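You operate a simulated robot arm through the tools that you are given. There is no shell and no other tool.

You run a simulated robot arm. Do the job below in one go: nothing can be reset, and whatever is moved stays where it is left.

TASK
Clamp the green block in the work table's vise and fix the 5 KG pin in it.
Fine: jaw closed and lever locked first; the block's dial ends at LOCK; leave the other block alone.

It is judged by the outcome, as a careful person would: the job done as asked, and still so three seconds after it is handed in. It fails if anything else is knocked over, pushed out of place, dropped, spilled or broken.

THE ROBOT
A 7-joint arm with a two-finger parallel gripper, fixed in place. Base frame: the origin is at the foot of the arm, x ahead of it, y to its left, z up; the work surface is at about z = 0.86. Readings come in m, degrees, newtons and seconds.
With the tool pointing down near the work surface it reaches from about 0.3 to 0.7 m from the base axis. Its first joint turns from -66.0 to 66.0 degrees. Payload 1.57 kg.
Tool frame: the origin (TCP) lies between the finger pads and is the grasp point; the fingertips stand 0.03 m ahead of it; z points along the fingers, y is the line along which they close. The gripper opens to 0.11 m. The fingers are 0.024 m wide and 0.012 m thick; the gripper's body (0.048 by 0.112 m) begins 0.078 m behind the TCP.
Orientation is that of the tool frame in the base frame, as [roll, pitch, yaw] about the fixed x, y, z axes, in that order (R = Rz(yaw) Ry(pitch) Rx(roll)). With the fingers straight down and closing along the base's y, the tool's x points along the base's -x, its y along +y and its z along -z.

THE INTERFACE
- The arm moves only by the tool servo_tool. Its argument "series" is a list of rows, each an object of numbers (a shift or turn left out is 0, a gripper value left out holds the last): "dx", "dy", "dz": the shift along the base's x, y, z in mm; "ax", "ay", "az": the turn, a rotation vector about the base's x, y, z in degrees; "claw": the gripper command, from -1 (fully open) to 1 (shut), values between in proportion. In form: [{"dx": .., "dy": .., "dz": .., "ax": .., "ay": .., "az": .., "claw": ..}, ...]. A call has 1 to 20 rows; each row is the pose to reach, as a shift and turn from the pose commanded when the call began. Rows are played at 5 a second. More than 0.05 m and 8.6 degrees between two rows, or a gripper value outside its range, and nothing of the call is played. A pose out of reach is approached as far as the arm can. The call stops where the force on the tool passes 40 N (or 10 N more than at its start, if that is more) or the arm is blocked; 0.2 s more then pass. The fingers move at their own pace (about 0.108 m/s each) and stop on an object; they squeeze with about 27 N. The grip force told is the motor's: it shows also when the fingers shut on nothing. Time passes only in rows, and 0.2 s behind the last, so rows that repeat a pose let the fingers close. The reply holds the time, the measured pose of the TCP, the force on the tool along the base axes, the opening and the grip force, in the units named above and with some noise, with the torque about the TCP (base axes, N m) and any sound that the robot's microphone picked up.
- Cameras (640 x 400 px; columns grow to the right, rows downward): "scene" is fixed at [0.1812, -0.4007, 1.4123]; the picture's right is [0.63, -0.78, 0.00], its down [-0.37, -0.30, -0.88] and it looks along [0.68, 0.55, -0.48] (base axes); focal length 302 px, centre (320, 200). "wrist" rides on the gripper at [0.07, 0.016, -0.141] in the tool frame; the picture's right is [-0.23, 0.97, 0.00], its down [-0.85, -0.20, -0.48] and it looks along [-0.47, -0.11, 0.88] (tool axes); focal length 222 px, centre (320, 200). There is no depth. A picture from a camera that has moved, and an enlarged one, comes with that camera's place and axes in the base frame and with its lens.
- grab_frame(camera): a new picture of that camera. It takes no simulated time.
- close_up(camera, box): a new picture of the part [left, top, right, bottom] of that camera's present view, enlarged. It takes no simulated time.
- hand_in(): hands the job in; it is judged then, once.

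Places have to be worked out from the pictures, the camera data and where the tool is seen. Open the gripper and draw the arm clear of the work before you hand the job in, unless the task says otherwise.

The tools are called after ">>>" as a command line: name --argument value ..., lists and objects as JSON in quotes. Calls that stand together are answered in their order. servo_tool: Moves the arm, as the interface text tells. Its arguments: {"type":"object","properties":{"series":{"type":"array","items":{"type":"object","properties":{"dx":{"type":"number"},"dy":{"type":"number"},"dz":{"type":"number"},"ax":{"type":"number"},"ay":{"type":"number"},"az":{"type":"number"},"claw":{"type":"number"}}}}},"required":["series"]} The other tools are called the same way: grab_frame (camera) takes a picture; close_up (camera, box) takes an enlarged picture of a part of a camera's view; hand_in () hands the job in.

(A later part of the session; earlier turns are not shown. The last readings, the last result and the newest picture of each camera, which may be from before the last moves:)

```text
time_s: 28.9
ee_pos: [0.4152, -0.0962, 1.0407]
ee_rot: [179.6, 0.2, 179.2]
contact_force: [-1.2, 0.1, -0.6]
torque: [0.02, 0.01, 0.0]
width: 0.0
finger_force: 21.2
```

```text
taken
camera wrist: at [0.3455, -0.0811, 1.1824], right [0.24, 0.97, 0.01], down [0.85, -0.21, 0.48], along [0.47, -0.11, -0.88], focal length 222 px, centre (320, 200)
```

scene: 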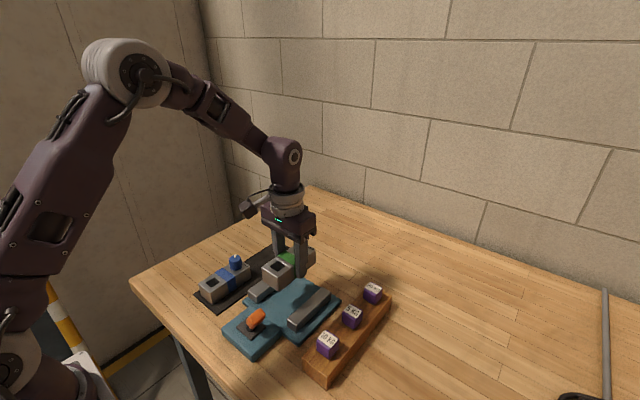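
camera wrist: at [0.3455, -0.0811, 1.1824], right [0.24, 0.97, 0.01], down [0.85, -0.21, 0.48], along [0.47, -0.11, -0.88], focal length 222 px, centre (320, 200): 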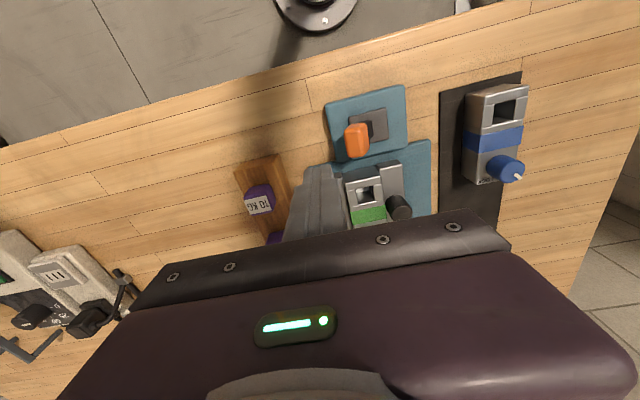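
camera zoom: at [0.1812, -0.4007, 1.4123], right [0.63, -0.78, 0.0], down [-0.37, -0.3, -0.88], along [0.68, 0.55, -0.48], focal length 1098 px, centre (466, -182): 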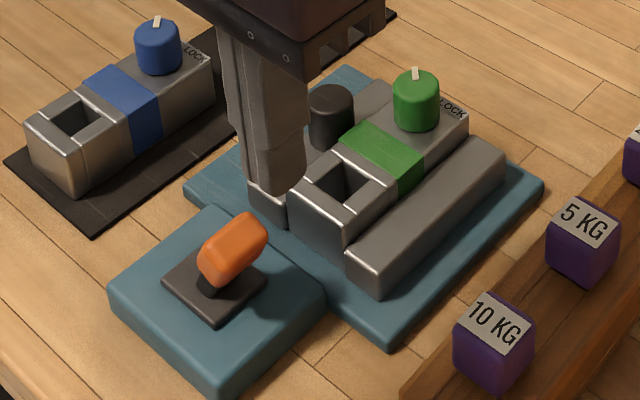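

Jaw and block hold their places. I descend on the −y side of the orange handle (handle centre ≈ (0.414, −0.054, 0.931)).

>>> servo_tool --series '[{"dz": -35}, {"dz": -70}, {"dz": -94}, {"dz": -94}]'

>>> close_up --camera "scene" --box '[215, 260, 315, 360]'

>>> close_up --camera "wrist" --box '[220, 50, 440, 240]'

```text
time_s: 29.9
ee_pos: [0.4149, -0.0961, 0.9466]
ee_rot: [179.5, 0.0, 179.2]
contact_force: [0.2, 0.0, 0.9]
torque: [-0.01, 0.01, -0.01]
width: 0.0001
finger_force: 21.2
```

```text
4.00 times, centred on (265, 310) of scene
camera zoom: at [0.1812, -0.4007, 1.4123], right [0.63, -0.78, 0.0], down [-0.37, -0.3, -0.88], along [0.68, 0.55, -0.48], focal length 1208 px, centre (540, -240)
```

zoom: 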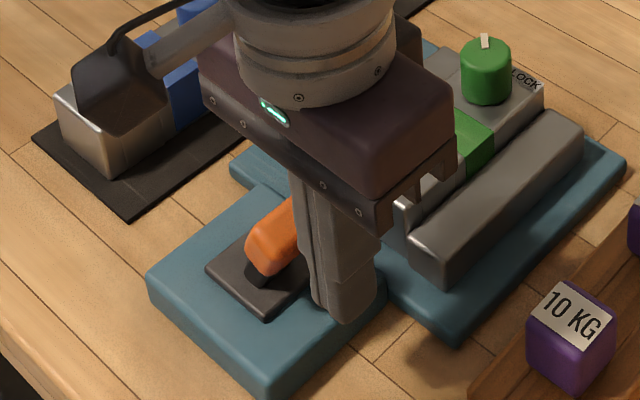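

```text
2.11 times, centred on (330, 145) of wrist
camera zoom: at [0.3444, -0.0806, 1.0879], right [0.24, 0.97, 0.01], down [0.85, -0.21, 0.48], along [0.47, -0.11, -0.88], focal length 468 px, centre (299, 316)
```

zoom: 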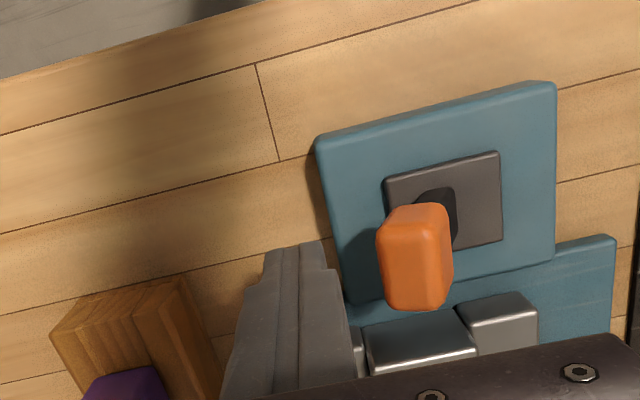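

The fingers stand beside the handle at matching x. I push toward +y in small steps, watching force and sound.

>>> servo_tool --series '[{"dy": 6}, {"dy": 12}, {"dy": 18}, {"dy": 24}, {"dy": 30}, {"dy": 36}, {"dy": 36}]'

>>> close_up --camera "scene" --box '[215, 260, 315, 360]'

>>> close_up --camera "wrist" --box '[220, 50, 440, 240]'

```text
time_s: 31.6
ee_pos: [0.4155, -0.0597, 0.9464]
ee_rot: [179.6, 0.1, 179.2]
contact_force: [-0.7, -1.0, 0.3]
torque: [-0.02, 0.03, 0.01]
width: 0.0
finger_force: 21.7
```

```text
4.00 times, centred on (265, 310) of scene
camera zoom: at [0.1812, -0.4007, 1.4123], right [0.63, -0.78, 0.0], down [-0.37, -0.3, -0.88], along [0.68, 0.55, -0.48], focal length 1208 px, centre (540, -240)
```

zoom: 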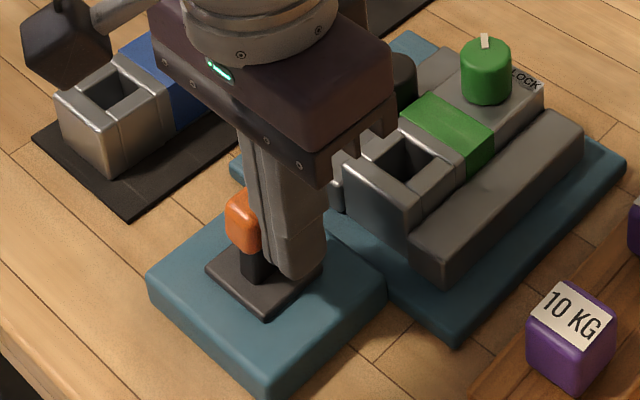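

```text
2.11 times, centred on (330, 145) of wrist
camera zoom: at [0.3454, -0.0449, 1.0882], right [0.24, 0.97, 0.01], down [0.85, -0.21, 0.48], along [0.47, -0.11, -0.88], focal length 468 px, centre (299, 316)
```

zoom: 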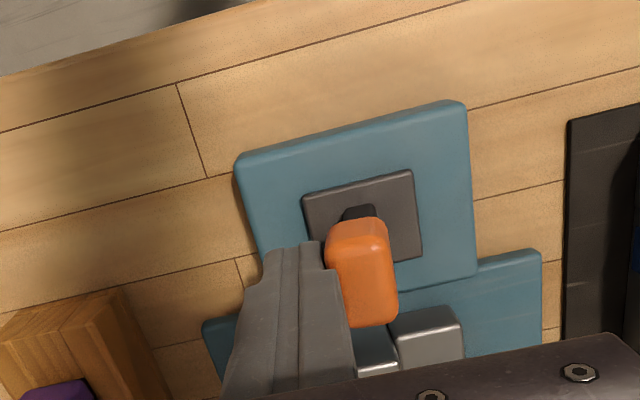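

The lever follows freely and is now near vertical. I continue pushing toward +y.

>>> servo_tool --series '[{"dy": 5}, {"dy": 10}, {"dy": 15}, {"dy": 20}, {"dy": 25}, {"dy": 30}, {"dy": 30}]'

>>> close_up --camera "scene" --box '[215, 260, 315, 360]'

>>> close_up --camera "wrist" --box '[220, 50, 440, 240]'

```text
time_s: 33.4
ee_pos: [0.4151, -0.0332, 0.9476]
ee_rot: [179.8, 0.1, 179.0]
contact_force: [-0.2, -13.3, -1.1]
torque: [-0.4, -0.02, 0.11]
width: 0.0001
finger_force: 21.3
stopped in row 7: the force on the tool passed its limit at 41 N (the readings are from after the stop); the commanded pose is now the measured one
```

```text
4.00 times, centred on (265, 310) of scene
camera zoom: at [0.1812, -0.401, 1.4122], right [0.63, -0.78, 0.0], down [-0.37, -0.3, -0.88], along [0.68, 0.55, -0.48], focal length 1208 px, centre (540, -240)
```

zoom: 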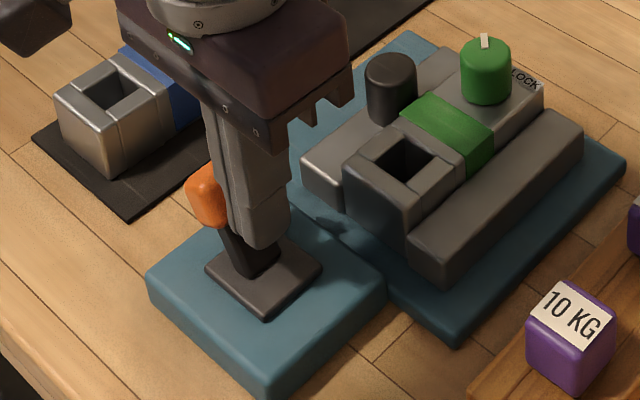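

```text
2.11 times, centred on (330, 145) of wrist
camera zoom: at [0.3455, -0.0176, 1.0886], right [0.24, 0.97, 0.0], down [0.85, -0.22, 0.48], along [0.47, -0.11, -0.88], focal length 468 px, centre (299, 316)
```

zoom: 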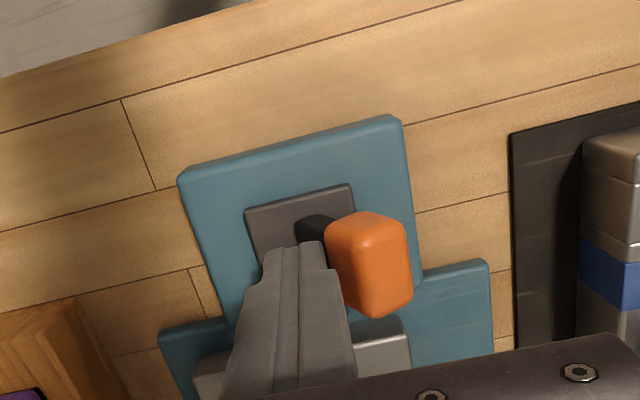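

The lever hit its end stop on the +y side (41 N), the opposite of its starting, unlocked end. I back off and rise, then look at it unobstructed.

>>> servo_tool --series '[{"dy": -5}, {"dy": -10}, {"dy": -10, "dz": 40}, {"dy": -10, "dz": 85}, {"dy": -35, "dz": 120}, {"dx": 20, "dy": -60, "dz": 130}, {"dx": 50, "dy": -80, "dz": 130}, {"dx": 80, "dy": -95, "dz": 130}, {"dx": 80, "dy": -95, "dz": 130}]'

>>> close_up --camera "scene" --box '[215, 240, 405, 390]'

>>> grab_frame --camera "wrist"

```text
time_s: 35.4
ee_pos: [0.495, -0.1272, 1.0766]
ee_rot: [179.7, 0.0, 179.1]
contact_force: [-0.4, 0.1, -1.2]
torque: [0.0, 0.0, -0.02]
width: 0.0
finger_force: 21.7
```

```text
2.67 times, centred on (310, 315) of scene
camera zoom: at [0.1812, -0.4007, 1.4123], right [0.63, -0.78, 0.0], down [-0.37, -0.3, -0.88], along [0.68, 0.55, -0.48], focal length 805 px, centre (347, -107)
```

zoom: 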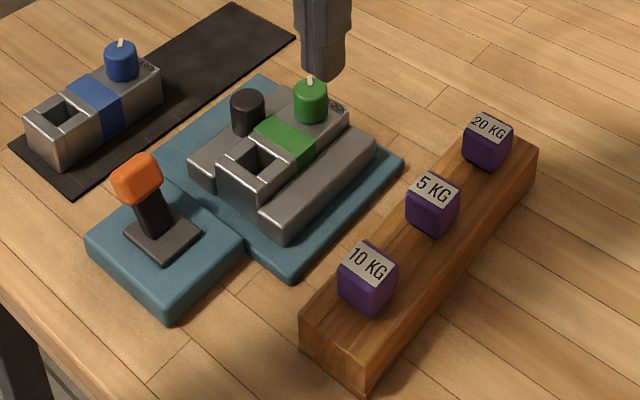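

```text
taken
camera wrist: at [0.4251, -0.1119, 1.2182], right [0.24, 0.97, 0.0], down [0.85, -0.21, 0.48], along [0.47, -0.11, -0.88], focal length 222 px, centre (320, 200)
```

wrist: 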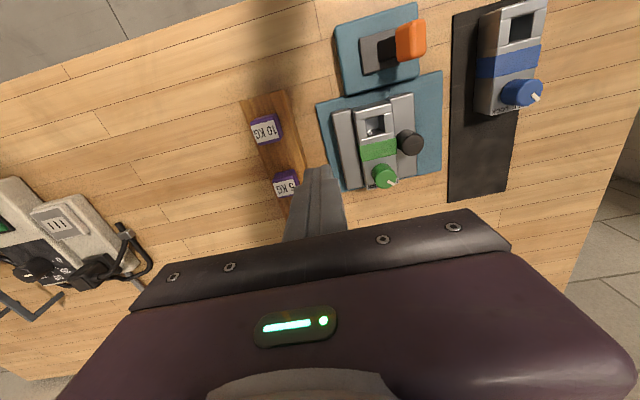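

The lever stays over on the locked side and the block is clamped. Now I open the gripper and move to a viewing pose for the 5 KG pin, which I estimate near (0.552, −0.187).

>>> servo_tool --series '[{"dx": 25, "dy": -25, "dz": 0, "claw": -0.2}, {"dx": 50, "dy": -50, "dz": 0}, {"dx": 75, "dy": -75}, {"dx": 100, "dy": -80}, {"dx": 100, "dy": -80}]'

>>> grab_frame --camera "wrist"

>>> close_up --camera "wrist" --box '[240, 20, 400, 180]'

>>> close_up --camera "scene" --box '[330, 280, 395, 340]'

```text
time_s: 36.5
ee_pos: [0.5947, -0.2069, 1.0767]
ee_rot: [179.9, 0.1, 179.1]
contact_force: [-0.5, -1.0, 0.5]
torque: [-0.04, 0.02, -0.02]
width: 0.0659
finger_force: 0.1
```

```text
taken
camera wrist: at [0.5254, -0.191, 1.2186], right [0.24, 0.97, 0.0], down [0.85, -0.22, 0.48], along [0.47, -0.11, -0.88], focal length 222 px, centre (320, 200)
```

wrist: 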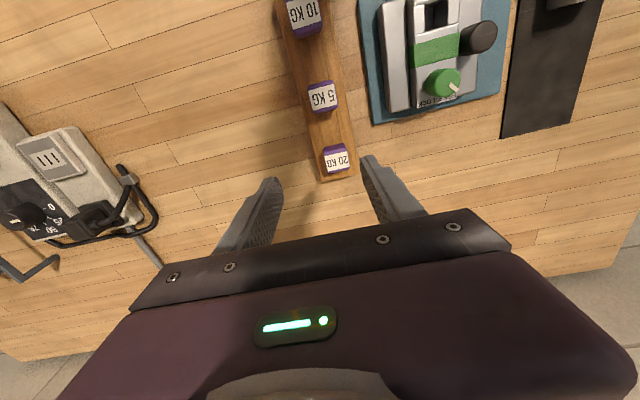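

```text
2.50 times, centred on (320, 100) of wrist
camera zoom: at [0.5254, -0.191, 1.2186], right [0.24, 0.97, 0.0], down [0.85, -0.22, 0.48], along [0.47, -0.11, -0.88], focal length 555 px, centre (320, 450)
```

zoom: 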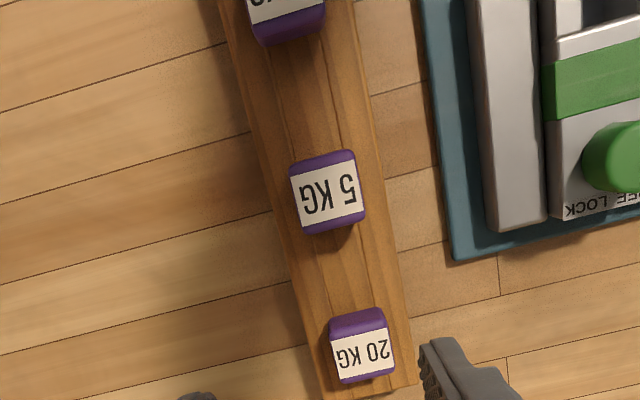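

```text
6.67 times, centred on (362, 310) of scene
camera zoom: at [0.1812, -0.4007, 1.4123], right [0.63, -0.78, 0.0], down [-0.37, -0.3, -0.88], along [0.68, 0.55, -0.48], focal length 2012 px, centre (37, -533)
```

zoom: 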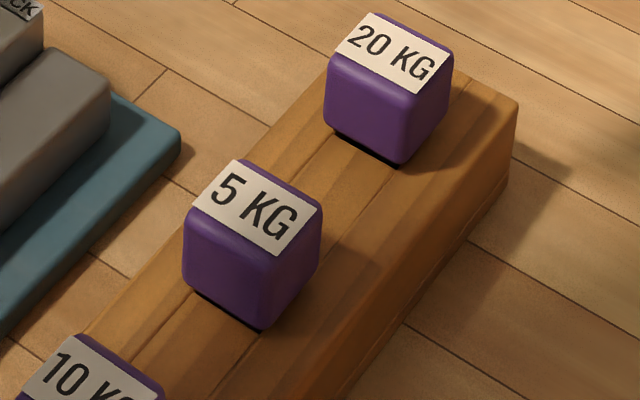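

Triangulation puts the 5 KG head at about (0.545, −0.192), top z ≈ 0.935, rack top ≈ 0.905, all at yaw ≈ −1°. I move above it and partly down.

>>> servo_tool --series '[{"dx": -25, "dy": 8, "dz": -10}, {"dx": -49.5, "dy": 15, "dz": -35}, {"dx": -49.5, "dy": 15, "dz": -75}, {"dx": -49.5, "dy": 15, "dz": -100}, {"dx": -49.5, "dy": 15, "dz": -100}]'

>>> close_up --camera "scene" --box '[310, 230, 410, 340]'

>>> close_up --camera "wrist" --box '[220, 60, 440, 240]'

```text
time_s: 37.8
ee_pos: [0.5456, -0.1935, 0.9754]
ee_rot: [179.8, 0.1, 179.2]
contact_force: [-0.8, 0.0, 1.0]
torque: [-0.01, -0.03, -0.02]
width: 0.0661
finger_force: 0.0
```

```text
3.64 times, centred on (360, 285) of scene
camera zoom: at [0.1812, -0.4007, 1.4123], right [0.63, -0.78, 0.0], down [-0.37, -0.3, -0.88], along [0.68, 0.55, -0.48], focal length 1098 px, centre (174, -109)
```

zoom: 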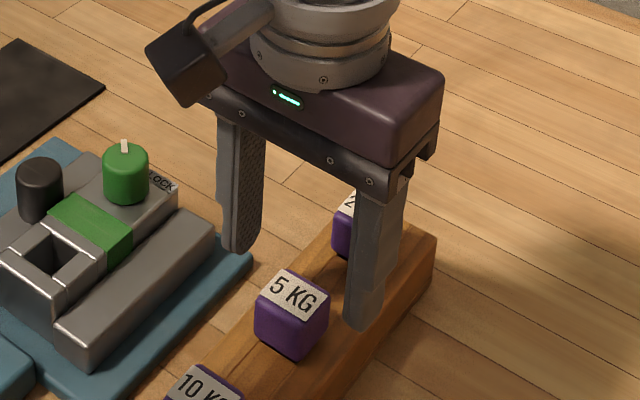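

```text
2.22 times, centred on (330, 150) of wrist
camera zoom: at [0.4754, -0.177, 1.1178], right [0.24, 0.97, 0.0], down [0.85, -0.21, 0.48], along [0.47, -0.11, -0.88], focal length 494 px, centre (298, 311)
```

zoom: 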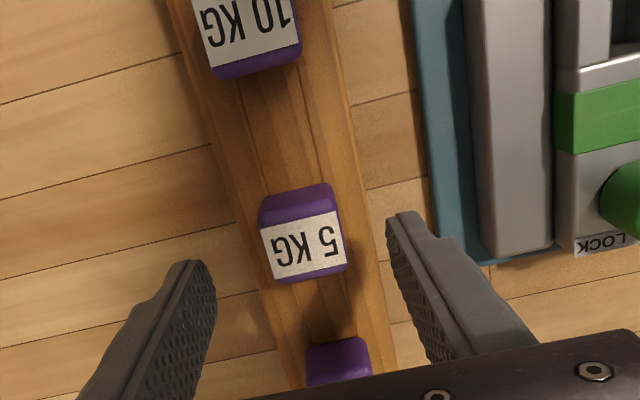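

The head is centred between the fingers, at about (0.5455, −0.192). I lower to TCP z ≈ 0.942 (tips just above the rack) and close.

>>> servo_tool --series '[{"dy": 1, "dz": -15}, {"dy": 1, "dz": -27}, {"dy": 1, "dz": -34}, {"dy": 1, "dz": -34, "claw": 1}, {"dy": 1, "dz": -34, "claw": 1}, {"dy": 1, "dz": -34, "claw": 1}]'

>>> close_up --camera "scene" --box '[310, 250, 410, 360]'

>>> close_up --camera "wrist" --box '[220, 60, 440, 240]'

```text
time_s: 39.1
ee_pos: [0.545, -0.1895, 0.9431]
ee_rot: [179.8, 0.0, 179.1]
contact_force: [0.3, 0.5, 0.8]
torque: [0.03, -0.03, -0.01]
width: 0.031
finger_force: 26.9
```

```text
3.64 times, centred on (360, 305) of scene
camera zoom: at [0.1812, -0.4007, 1.4123], right [0.63, -0.78, 0.0], down [-0.37, -0.3, -0.88], along [0.68, 0.55, -0.48], focal length 1098 px, centre (174, -182)
```

zoom: 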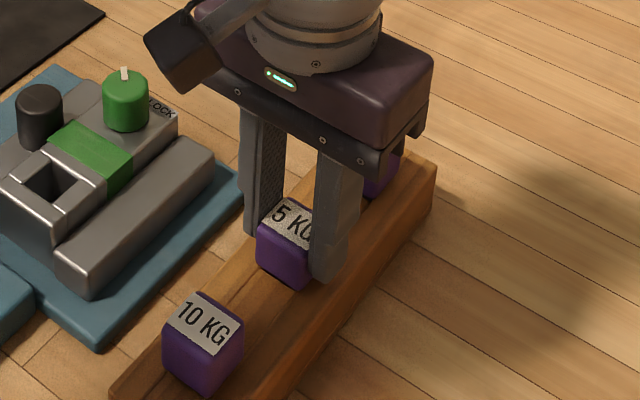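

```text
2.22 times, centred on (330, 150) of wrist
camera zoom: at [0.4754, -0.1755, 1.0843], right [0.24, 0.97, 0.0], down [0.85, -0.21, 0.48], along [0.47, -0.11, -0.88], focal length 494 px, centre (298, 311)
```

zoom: 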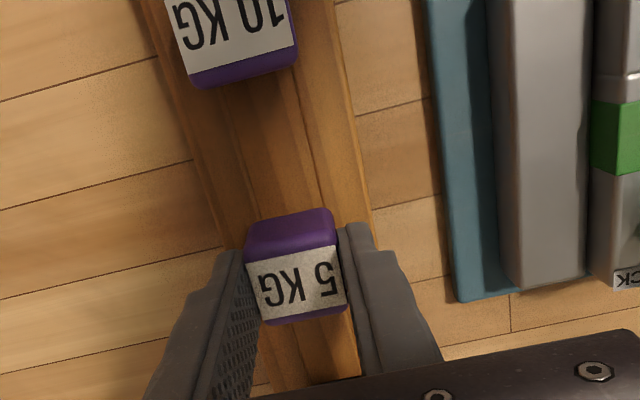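

Gripped at 31 mm. I lift slowly and check that the pin comes along.

>>> servo_tool --series '[{"dz": 3}, {"dz": 8}, {"dz": 14}, {"dz": 20}, {"dz": 20}]'

>>> close_up --camera "scene" --box '[310, 250, 410, 360]'

```text
time_s: 40.4
ee_pos: [0.5462, -0.1915, 0.9634]
ee_rot: [179.8, 0.1, 179.1]
contact_force: [-0.2, -0.7, -1.3]
torque: [0.03, 0.0, -0.01]
width: 0.0312
finger_force: 26.9
```

```text
3.64 times, centred on (360, 305) of scene
camera zoom: at [0.1812, -0.4007, 1.4123], right [0.63, -0.78, 0.0], down [-0.37, -0.3, -0.88], along [0.68, 0.55, -0.48], focal length 1098 px, centre (174, -182)
```

zoom: 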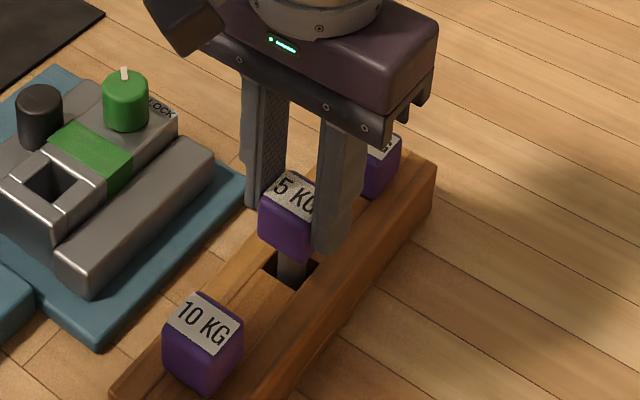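

The pin's square shank is drawing out of its hole. I lift clear of the rack.

>>> servo_tool --series '[{"dz": 10}, {"dz": 22}, {"dz": 36}, {"dz": 52}, {"dz": 62}, {"dz": 62}]'

>>> close_up --camera "scene" --box '[300, 200, 420, 340]'

>>> close_up --camera "scene" --box '[330, 230, 390, 290]'

>>> grab_frame --camera "wrist"

```text
time_s: 41.8
ee_pos: [0.5456, -0.1925, 1.0246]
ee_rot: [179.8, 0.1, 179.1]
contact_force: [-0.5, 0.0, -1.1]
torque: [-0.02, -0.01, 0.03]
width: 0.0312
finger_force: 27.3
```

```text
2.86 times, centred on (360, 270) of scene
camera zoom: at [0.1812, -0.4007, 1.4123], right [0.63, -0.78, 0.0], down [-0.37, -0.3, -0.88], along [0.68, 0.55, -0.48], focal length 862 px, centre (206, 0)
```

zoom: 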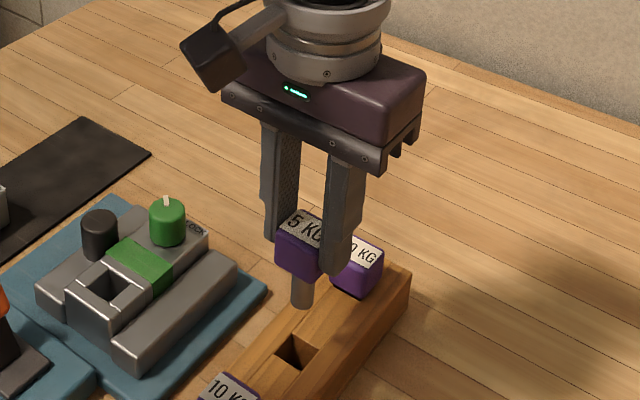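

```text
6.67 times, centred on (360, 260) of scene
camera zoom: at [0.1812, -0.4007, 1.4123], right [0.63, -0.78, 0.0], down [-0.37, -0.3, -0.88], along [0.68, 0.55, -0.48], focal length 2012 px, centre (53, -200)
```

zoom: 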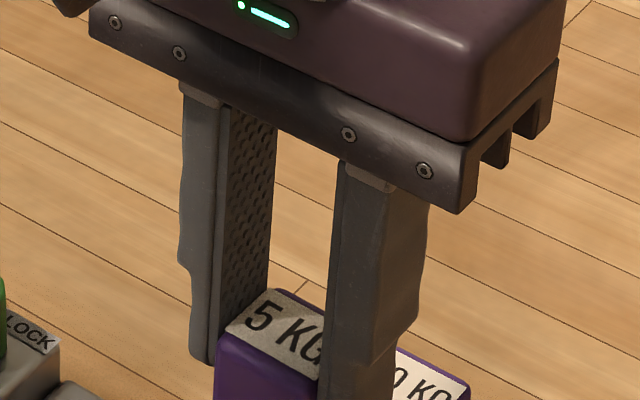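

```text
taken
camera wrist: at [0.4761, -0.1754, 1.1666], right [0.24, 0.97, 0.0], down [0.85, -0.21, 0.48], along [0.47, -0.11, -0.88], focal length 222 px, centre (320, 200)
```

wrist: 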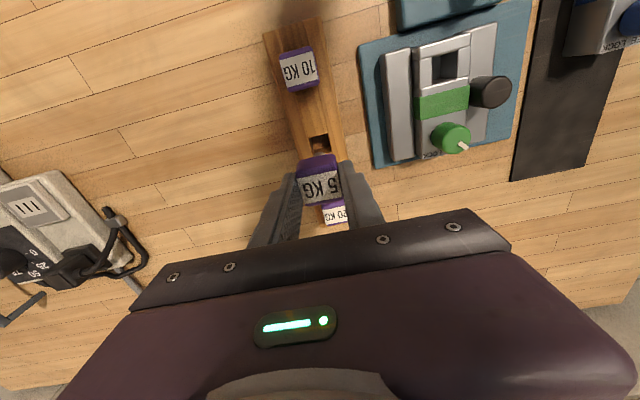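

The pin is clear: a short shank below the head. I now measure the block's socket precisely from both cameras.

>>> close_up --camera "wrist" --box '[370, 10, 530, 170]'

>>> close_up --camera "scene" --box '[250, 260, 330, 330]'

>>> close_up --camera "scene" --box '[330, 270, 390, 330]'

```text
2.50 times, centred on (450, 90) of wrist
camera zoom: at [0.4761, -0.1754, 1.1666], right [0.24, 0.97, 0.0], down [0.85, -0.21, 0.48], along [0.47, -0.11, -0.88], focal length 555 px, centre (-5, 475)
```

zoom: 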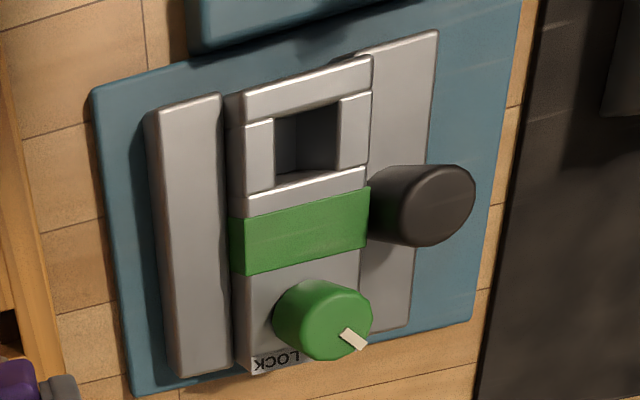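

```text
5.71 times, centred on (290, 295) of scene
camera zoom: at [0.1812, -0.4007, 1.4123], right [0.63, -0.78, 0.0], down [-0.37, -0.3, -0.88], along [0.68, 0.55, -0.48], focal length 1725 px, centre (491, -343)
```

zoom: 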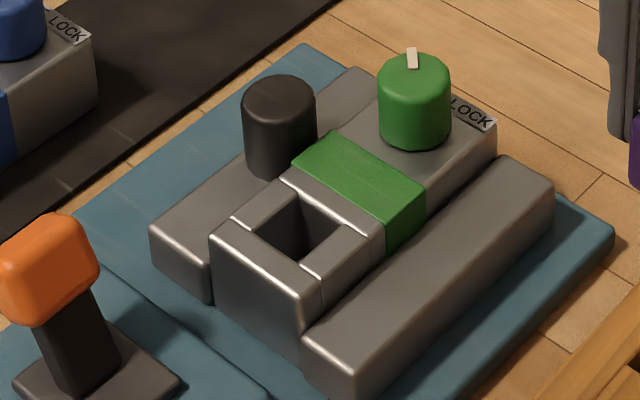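

```text
6.67 times, centred on (360, 300) of scene
camera zoom: at [0.1812, -0.4007, 1.4123], right [0.63, -0.78, 0.0], down [-0.37, -0.3, -0.88], along [0.68, 0.55, -0.48], focal length 2012 px, centre (53, -467)
```

zoom: 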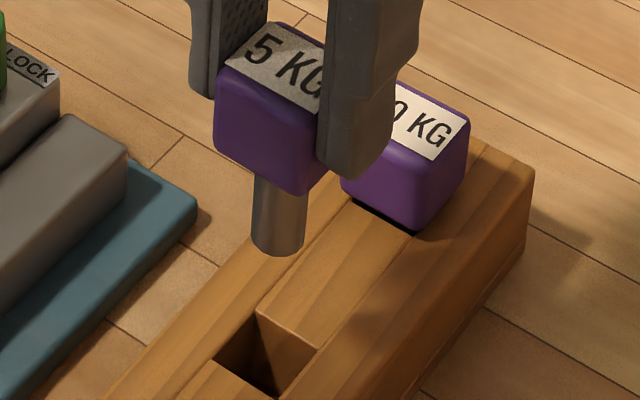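

Both cameras agree on the socket centre: (0.498, −0.053), with block top ≈ 0.911 and a few mm of clearance around the shank. I carry the pin above it.

>>> servo_tool --series '[{"dx": -5, "dy": 15}, {"dx": -14, "dy": 42}, {"dx": -24, "dy": 70}, {"dx": -34, "dy": 100}, {"dx": -43, "dy": 127}, {"dx": -47.5, "dy": 139.5}, {"dx": -47.5, "dy": 139.5, "dz": -15}, {"dx": -47.5, "dy": 139.5, "dz": -30}, {"dx": -47.5, "dy": 139.5, "dz": -30}]'

>>> close_up --camera "scene" --box '[230, 230, 330, 330]'

>>> close_up --camera "wrist" --box '[220, 60, 440, 240]'

```text
time_s: 43.8
ee_pos: [0.4967, -0.0517, 0.9943]
ee_rot: [179.7, 0.1, 179.1]
contact_force: [-0.3, -0.7, -0.2]
torque: [-0.06, 0.01, -0.01]
width: 0.0312
finger_force: 26.7
```

```text
4.00 times, centred on (280, 280) of scene
camera zoom: at [0.1812, -0.4007, 1.4123], right [0.63, -0.78, 0.0], down [-0.37, -0.3, -0.88], along [0.68, 0.55, -0.48], focal length 1208 px, centre (480, -120)
```

zoom: 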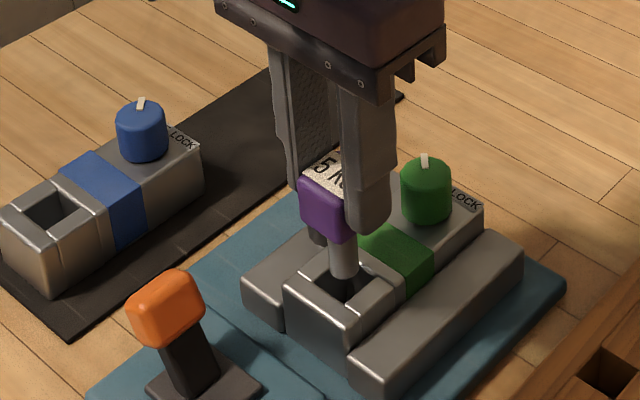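

```text
2.22 times, centred on (330, 150) of wrist
camera zoom: at [0.4279, -0.0364, 1.136], right [0.24, 0.97, 0.0], down [0.85, -0.21, 0.48], along [0.47, -0.11, -0.88], focal length 494 px, centre (298, 311)
```

zoom: 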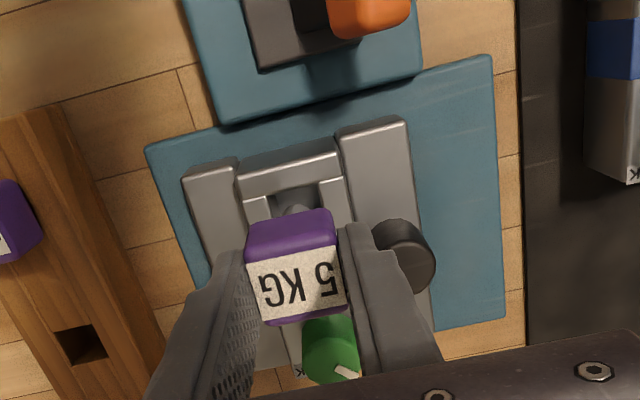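

The shank end is at about (0.497, −0.051, 0.917), right over the socket. I correct by about 1 mm and lower in small steps, watching for contact.

>>> servo_tool --series '[{"dx": 1, "dy": -1.3, "dz": -4}, {"dx": 1, "dy": -1.3, "dz": -9}, {"dx": 1, "dy": -1.3, "dz": -14}, {"dx": 1, "dy": -1.3, "dz": -19}, {"dx": 1, "dy": -1.3, "dz": -24}, {"dx": 1, "dy": -1.3, "dz": -24}]'

>>> close_up --camera "scene" --box '[230, 230, 330, 330]'

```text
time_s: 45.1
ee_pos: [0.4996, -0.0531, 0.9698]
ee_rot: [179.8, 0.1, 179.1]
contact_force: [0.0, -0.1, -0.2]
torque: [0.01, 0.01, -0.02]
width: 0.0312
finger_force: 26.5
```

```text
4.00 times, centred on (280, 280) of scene
camera zoom: at [0.1812, -0.4007, 1.4123], right [0.63, -0.78, 0.0], down [-0.37, -0.3, -0.88], along [0.68, 0.55, -0.48], focal length 1208 px, centre (480, -120)
```

zoom: 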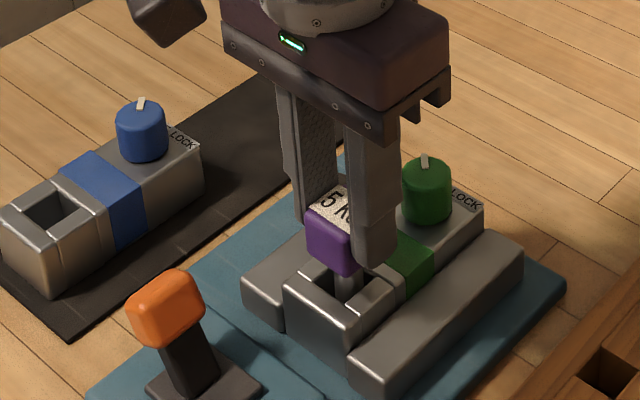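

The shank has entered the socket without contact. I keep lowering toward the seated height (TCP ≈ 0.947).

>>> servo_tool --series '[{"dz": -5}, {"dz": -10}, {"dz": -15}, {"dz": -18}, {"dz": -20}, {"dz": -20}]'

>>> close_up --camera "scene" --box '[230, 230, 330, 330]'

```text
time_s: 46.5
ee_pos: [0.4988, -0.0539, 0.9514]
ee_rot: [179.8, 0.3, 179.0]
contact_force: [-1.9, 0.2, 28.8]
torque: [0.05, 0.15, 0.0]
width: 0.0313
finger_force: 26.7
```

```text
4.00 times, centred on (280, 280) of scene
camera zoom: at [0.1807, -0.4006, 1.4124], right [0.63, -0.78, 0.0], down [-0.37, -0.3, -0.88], along [0.68, 0.55, -0.48], focal length 1208 px, centre (480, -120)
```

zoom: 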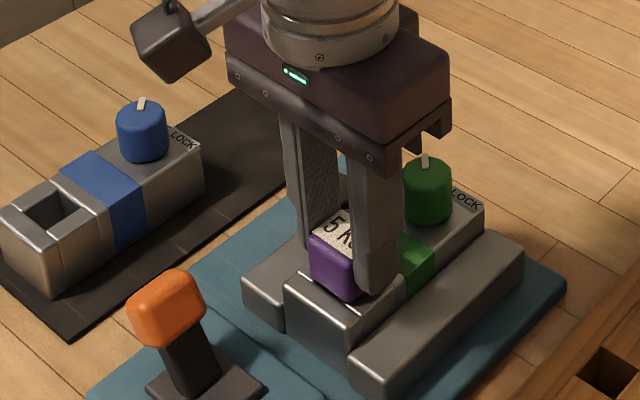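

The head has landed on the block (28.8 N upward), so the pin is seated. I relieve the pressure, open slightly and rise.

>>> servo_tool --series '[{"dz": 2}, {"dz": 2, "claw": 0.15}, {"dz": 2, "claw": 0.15}, {"dz": 20, "claw": 0.15}, {"dz": 55, "claw": 0.15}, {"dz": 90, "claw": 0.15}, {"dz": 110, "claw": 0.15}, {"dz": 110, "claw": 0.15}]'

>>> close_up --camera "scene" --box '[230, 230, 330, 330]'

>>> grab_frame --camera "wrist"

>>> close_up --camera "wrist" --box '[240, 60, 420, 220]'

```text
time_s: 48.4
ee_pos: [0.4997, -0.0529, 1.0613]
ee_rot: [179.8, 0.1, 179.2]
contact_force: [0.4, 0.1, -0.6]
torque: [0.0, 0.01, -0.01]
width: 0.0468
finger_force: 0.1
```

```text
4.00 times, centred on (280, 280) of scene
camera zoom: at [0.1812, -0.4007, 1.4123], right [0.63, -0.78, 0.0], down [-0.37, -0.3, -0.88], along [0.68, 0.55, -0.48], focal length 1208 px, centre (480, -120)
```

zoom: 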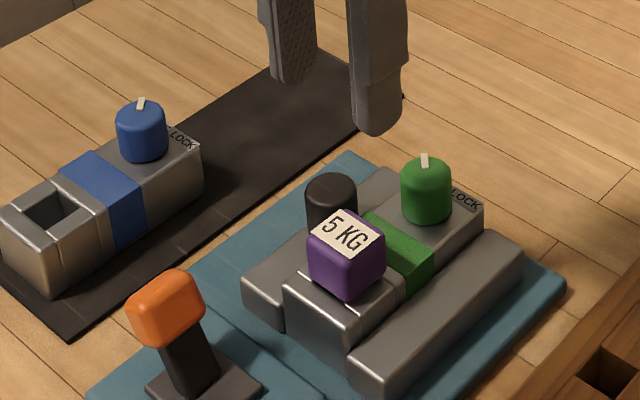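

```text
taken
camera wrist: at [0.4295, -0.0371, 1.2034], right [0.24, 0.97, 0.0], down [0.85, -0.21, 0.48], along [0.47, -0.11, -0.88], focal length 222 px, centre (320, 200)
```

wrist: 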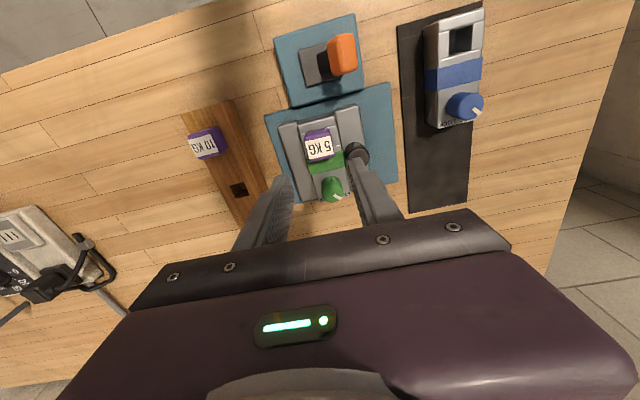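

```text
2.50 times, centred on (330, 140) of wrist
camera zoom: at [0.4295, -0.0371, 1.2034], right [0.24, 0.97, 0.0], down [0.85, -0.21, 0.48], along [0.47, -0.11, -0.88], focal length 555 px, centre (295, 350)
```

zoom: 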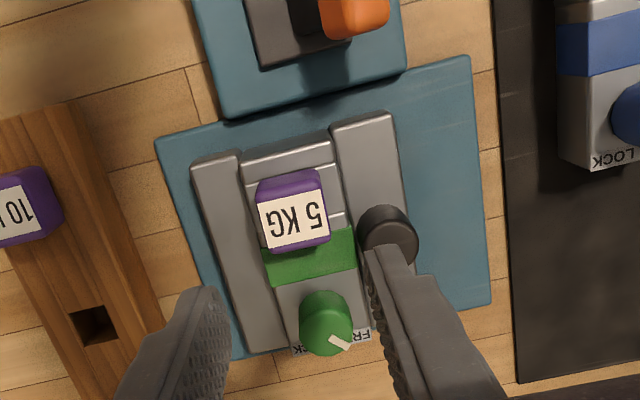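

The 5 KG pin is seated in the block. The dial's centre is about (0.5625, −0.053), top ≈ 0.944, and it must turn clockwise from FREE to LOCK. I go above it and pre-rotate the gripper +40°.

>>> servo_tool --series '[{"dx": 15, "az": 8}, {"dx": 30, "az": 16}, {"dx": 45, "az": 24}, {"dx": 63, "az": 32}, {"dx": 63, "az": 40}, {"dx": 63, "dz": -25, "az": 40}, {"dx": 63, "dz": -45, "az": 40}, {"dx": 63, "dz": -45, "az": 40}]'

>>> close_up --camera "scene" --box '[240, 220, 340, 320]'

>>> grab_frame --camera "wrist"

>>> close_up --camera "wrist" --box '[240, 60, 420, 220]'

```text
time_s: 50.1
ee_pos: [0.5628, -0.0538, 1.0155]
ee_rot: [179.8, 0.1, -140.9]
contact_force: [0.0, -0.1, -0.4]
torque: [0.02, 0.01, -0.01]
width: 0.0469
finger_force: 0.1
```

```text
4.00 times, centred on (290, 270) of scene
camera zoom: at [0.1812, -0.4007, 1.4123], right [0.63, -0.78, 0.0], down [-0.37, -0.3, -0.88], along [0.68, 0.55, -0.48], focal length 1208 px, centre (440, -80)
```

zoom: 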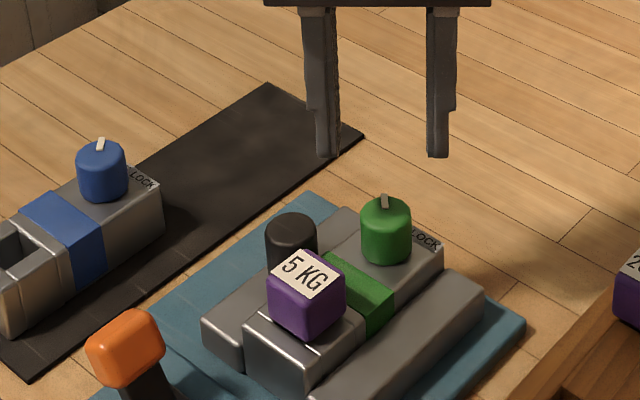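

```text
taken
camera wrist: at [0.4982, -0.0862, 1.1573], right [-0.44, 0.9, 0.0], down [0.79, 0.38, 0.48], along [0.43, 0.21, -0.88], focal length 222 px, centre (320, 200)
```

wrist: 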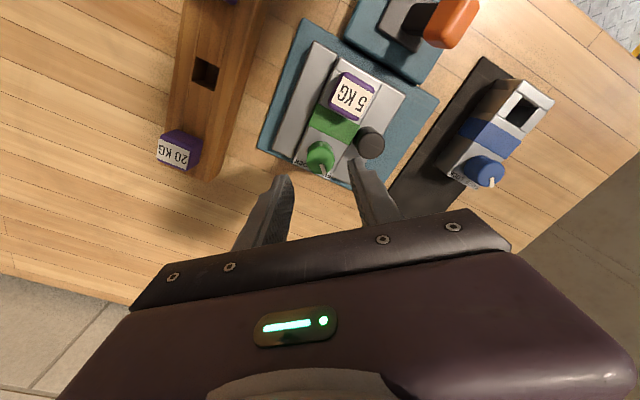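

```text
2.50 times, centred on (330, 140) of wrist
camera zoom: at [0.4982, -0.0862, 1.1573], right [-0.44, 0.9, 0.0], down [0.79, 0.38, 0.48], along [0.43, 0.21, -0.88], focal length 555 px, centre (295, 350)
```

zoom: 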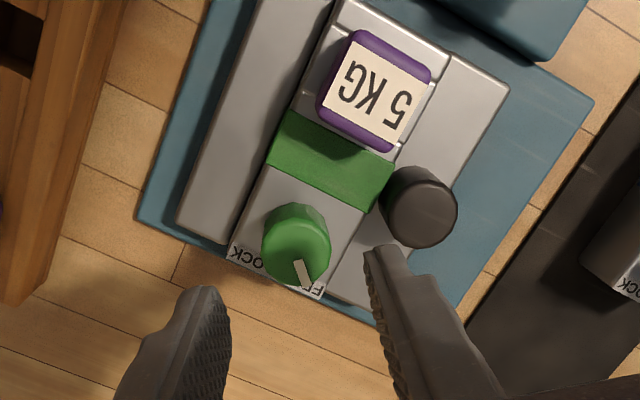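

The dial is centred under the TCP to within about 1 mm, and the fingers clear the knob and pin head. I lower to TCP z ≈ 0.949 and grip the dial.

>>> servo_tool --series '[{"dz": -25, "dy": 0.5}, {"dz": -50, "dy": 0.5}, {"dz": -66, "dy": 0.5}, {"dz": -66, "dy": 0.5}]'

>>> close_up --camera "scene" --box '[240, 220, 340, 320]'

>>> close_up --camera "wrist" --box '[240, 60, 420, 220]'

```text
time_s: 51.1
ee_pos: [0.5629, -0.0527, 0.9506]
ee_rot: [179.7, 0.1, -140.9]
contact_force: [0.2, -0.3, 0.4]
torque: [-0.03, 0.0, 0.0]
width: 0.0468
finger_force: 0.0
```

```text
4.00 times, centred on (290, 270) of scene
camera zoom: at [0.1812, -0.4007, 1.4123], right [0.63, -0.78, 0.0], down [-0.37, -0.3, -0.88], along [0.68, 0.55, -0.48], focal length 1208 px, centre (440, -80)
```

zoom: 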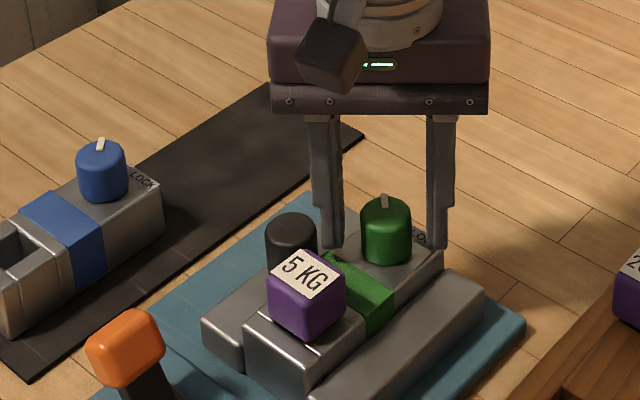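

```text
2.50 times, centred on (330, 140) of wrist
camera zoom: at [0.4981, -0.0858, 1.0913], right [-0.44, 0.9, 0.0], down [0.79, 0.38, 0.48], along [0.43, 0.21, -0.88], focal length 555 px, centre (295, 350)
```

zoom: 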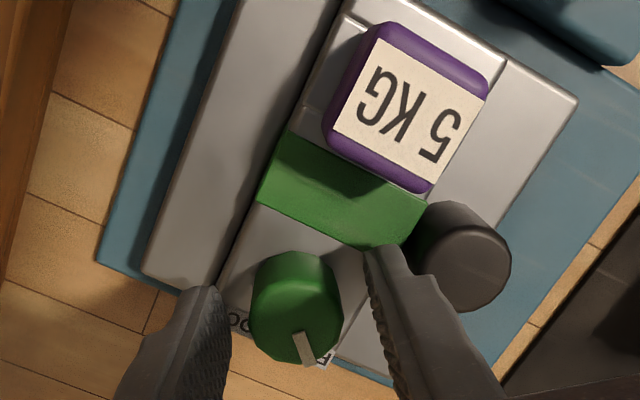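

The fingers straddle the dial without touching anything. I close on it.

>>> servo_tool --series '[{"claw": 1}, {"claw": 1}, {"claw": 1}]'

>>> close_up --camera "wrist" --box '[240, 60, 420, 220]'

```text
time_s: 52.0
ee_pos: [0.562, -0.0529, 0.9499]
ee_rot: [179.8, 0.2, -140.9]
contact_force: [2.0, -3.0, 0.1]
torque: [-0.32, -0.29, -0.02]
width: 0.0287
finger_force: 26.6
```

```text
2.50 times, centred on (330, 140) of wrist
camera zoom: at [0.4982, -0.086, 1.0915], right [-0.44, 0.9, 0.0], down [0.79, 0.38, 0.48], along [0.43, 0.21, -0.88], focal length 555 px, centre (295, 350)
```

zoom: 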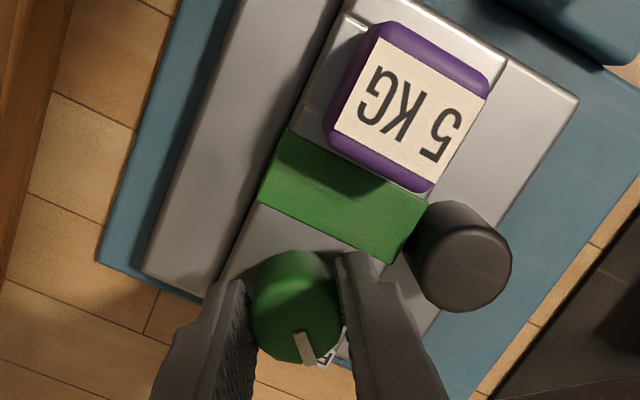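

The dial (28.7 mm) is held with only a slight side force. I turn it clockwise in 6° steps, first by 36°.

>>> servo_tool --series '[{"az": -6}, {"az": -12}, {"az": -18}, {"az": -24}, {"az": -30}, {"az": -36}, {"az": -36}]'

>>> close_up --camera "wrist" --box '[240, 60, 420, 220]'

>>> close_up --camera "scene" --box '[240, 220, 340, 320]'

```text
time_s: 53.5
ee_pos: [0.5617, -0.0522, 0.9506]
ee_rot: [179.8, 0.1, -177.0]
contact_force: [-2.7, 12.6, 4.0]
torque: [0.07, 0.21, 0.01]
width: 0.0285
finger_force: 27.1
```

```text
2.50 times, centred on (330, 140) of wrist
camera zoom: at [0.4912, -0.041, 1.0916], right [0.17, 0.98, 0.01], down [0.86, -0.16, 0.48], along [0.47, -0.08, -0.88], focal length 555 px, centre (295, 350)
```

zoom: 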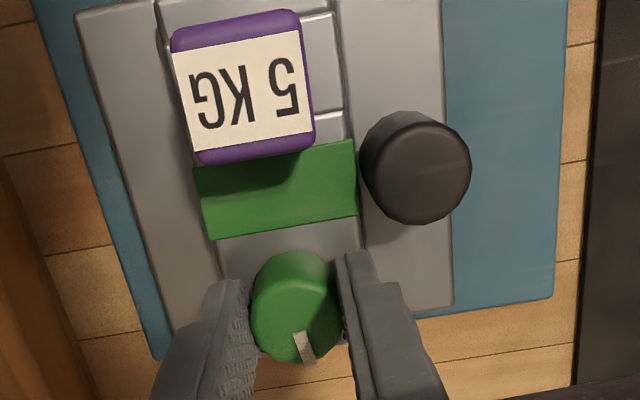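

```text
4.00 times, centred on (290, 270) of scene
camera zoom: at [0.181, -0.4003, 1.4124], right [0.63, -0.78, 0.0], down [-0.37, -0.3, -0.88], along [0.68, 0.55, -0.48], focal length 1208 px, centre (440, -80)
```

zoom: 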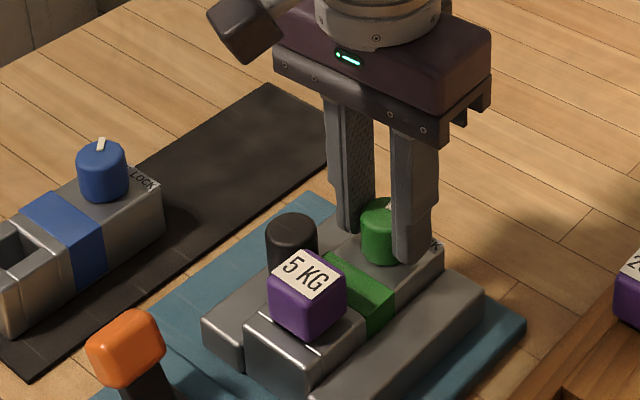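

The dial turns with the gripper. A 12.6 N side force means my axis is about a millimetre off, so I shift slightly in +y while turning on.

>>> servo_tool --series '[{"dy": 1, "az": -4}, {"dy": 1, "az": -10}, {"dy": 1, "az": -16}, {"dy": 1, "az": -22}, {"dy": 1, "az": -28}, {"dy": 1, "az": -34}, {"dy": 1, "az": -34}]'

>>> close_up --camera "wrist" --box '[240, 60, 420, 220]'

```text
time_s: 55.1
ee_pos: [0.5628, -0.0499, 0.9508]
ee_rot: [179.7, 0.1, 148.9]
contact_force: [4.1, 17.7, 0.6]
torque: [0.46, 0.15, 0.08]
width: 0.0285
finger_force: 27.0
```

```text
2.50 times, centred on (330, 140) of wrist
camera zoom: at [0.5104, -0.0024, 1.0916], right [0.7, 0.72, 0.01], down [0.63, -0.61, 0.48], along [0.35, -0.33, -0.88], focal length 555 px, centre (295, 350)
```

zoom: 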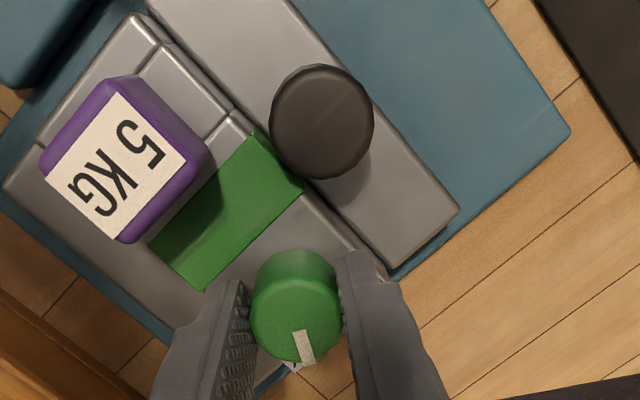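

The dial has turned about 70° so far. The side force grew to 18 N, so I shift another 1.5 mm in +y without turning, to see if it relaxes.

>>> servo_tool --series '[{"dy": 1}, {"dy": 1.5}, {"dy": 1.5}]'

>>> close_up --camera "scene" --box '[260, 230, 320, 290]'

```text
time_s: 56.0
ee_pos: [0.5636, -0.0502, 0.9502]
ee_rot: [179.8, 0.2, 149.1]
contact_force: [7.4, 6.7, -1.3]
torque: [0.04, -0.46, 0.03]
width: 0.0284
finger_force: 27.4
```

```text
6.67 times, centred on (290, 260) of scene
camera zoom: at [0.1815, -0.4005, 1.4123], right [0.63, -0.78, 0.0], down [-0.37, -0.3, -0.88], along [0.68, 0.55, -0.48], focal length 2012 px, centre (520, -200)
```

zoom: 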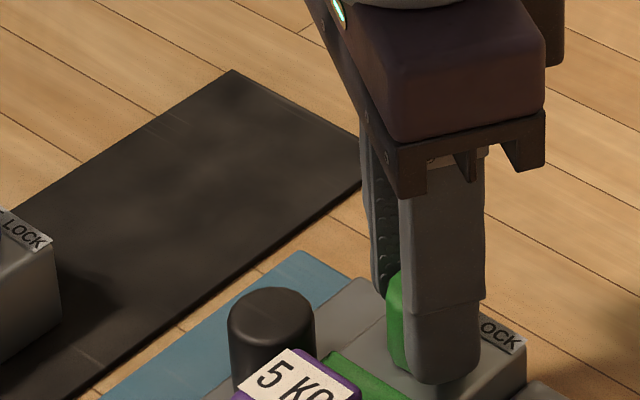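

The side force dropped to about 10 N. I add a small +x/+y correction and turn on slowly toward the end stop.

>>> servo_tool --series '[{"dx": 0.6, "dy": 0.5, "az": -4}, {"dx": 0.6, "dy": 0.5, "az": -8}, {"dx": 0.6, "dy": 0.5, "az": -12}, {"dx": 0.6, "dy": 0.5, "az": -12}]'

>>> close_up --camera "wrist" --box '[240, 60, 420, 220]'

```text
time_s: 57.0
ee_pos: [0.5607, -0.0497, 0.9496]
ee_rot: [179.9, 0.1, 137.0]
contact_force: [-0.9, -1.1, 0.0]
torque: [-0.28, -0.08, -0.03]
width: 0.0286
finger_force: 27.2
```

```text
2.50 times, centred on (330, 140) of wrist
camera zoom: at [0.5218, 0.0081, 1.0916], right [0.83, 0.56, 0.0], down [0.49, -0.73, 0.48], along [0.27, -0.4, -0.88], focal length 555 px, centre (295, 350)
```

zoom: 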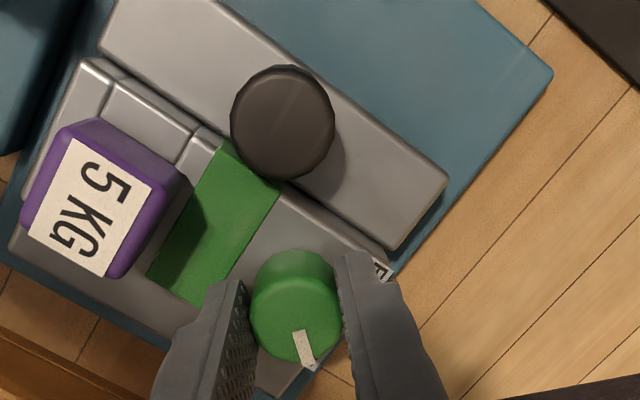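

The dial still follows with almost no torque after about 82°. I turn further in small steps until torque shows the stop.

>>> servo_tool --series '[{"az": -3}, {"az": -6}, {"az": -6}]'

>>> close_up --camera "wrist" --box '[260, 120, 380, 220]'

```text
time_s: 57.8
ee_pos: [0.5626, -0.0507, 0.95]
ee_rot: [179.8, 0.1, 131.0]
contact_force: [-2.3, -1.9, 1.8]
torque: [-0.27, 0.02, 0.52]
width: 0.0285
finger_force: 27.4
```

```text
4.00 times, centred on (320, 170) of wrist
camera zoom: at [0.5283, 0.012, 1.0916], right [0.88, 0.47, 0.0], down [0.41, -0.78, 0.48], along [0.23, -0.42, -0.88], focal length 888 px, centre (320, 320)
```

zoom: 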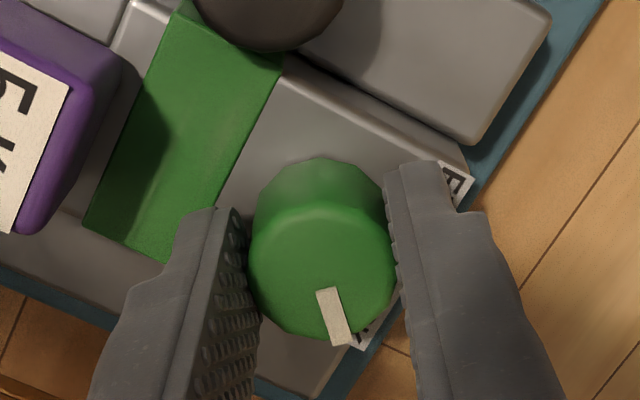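

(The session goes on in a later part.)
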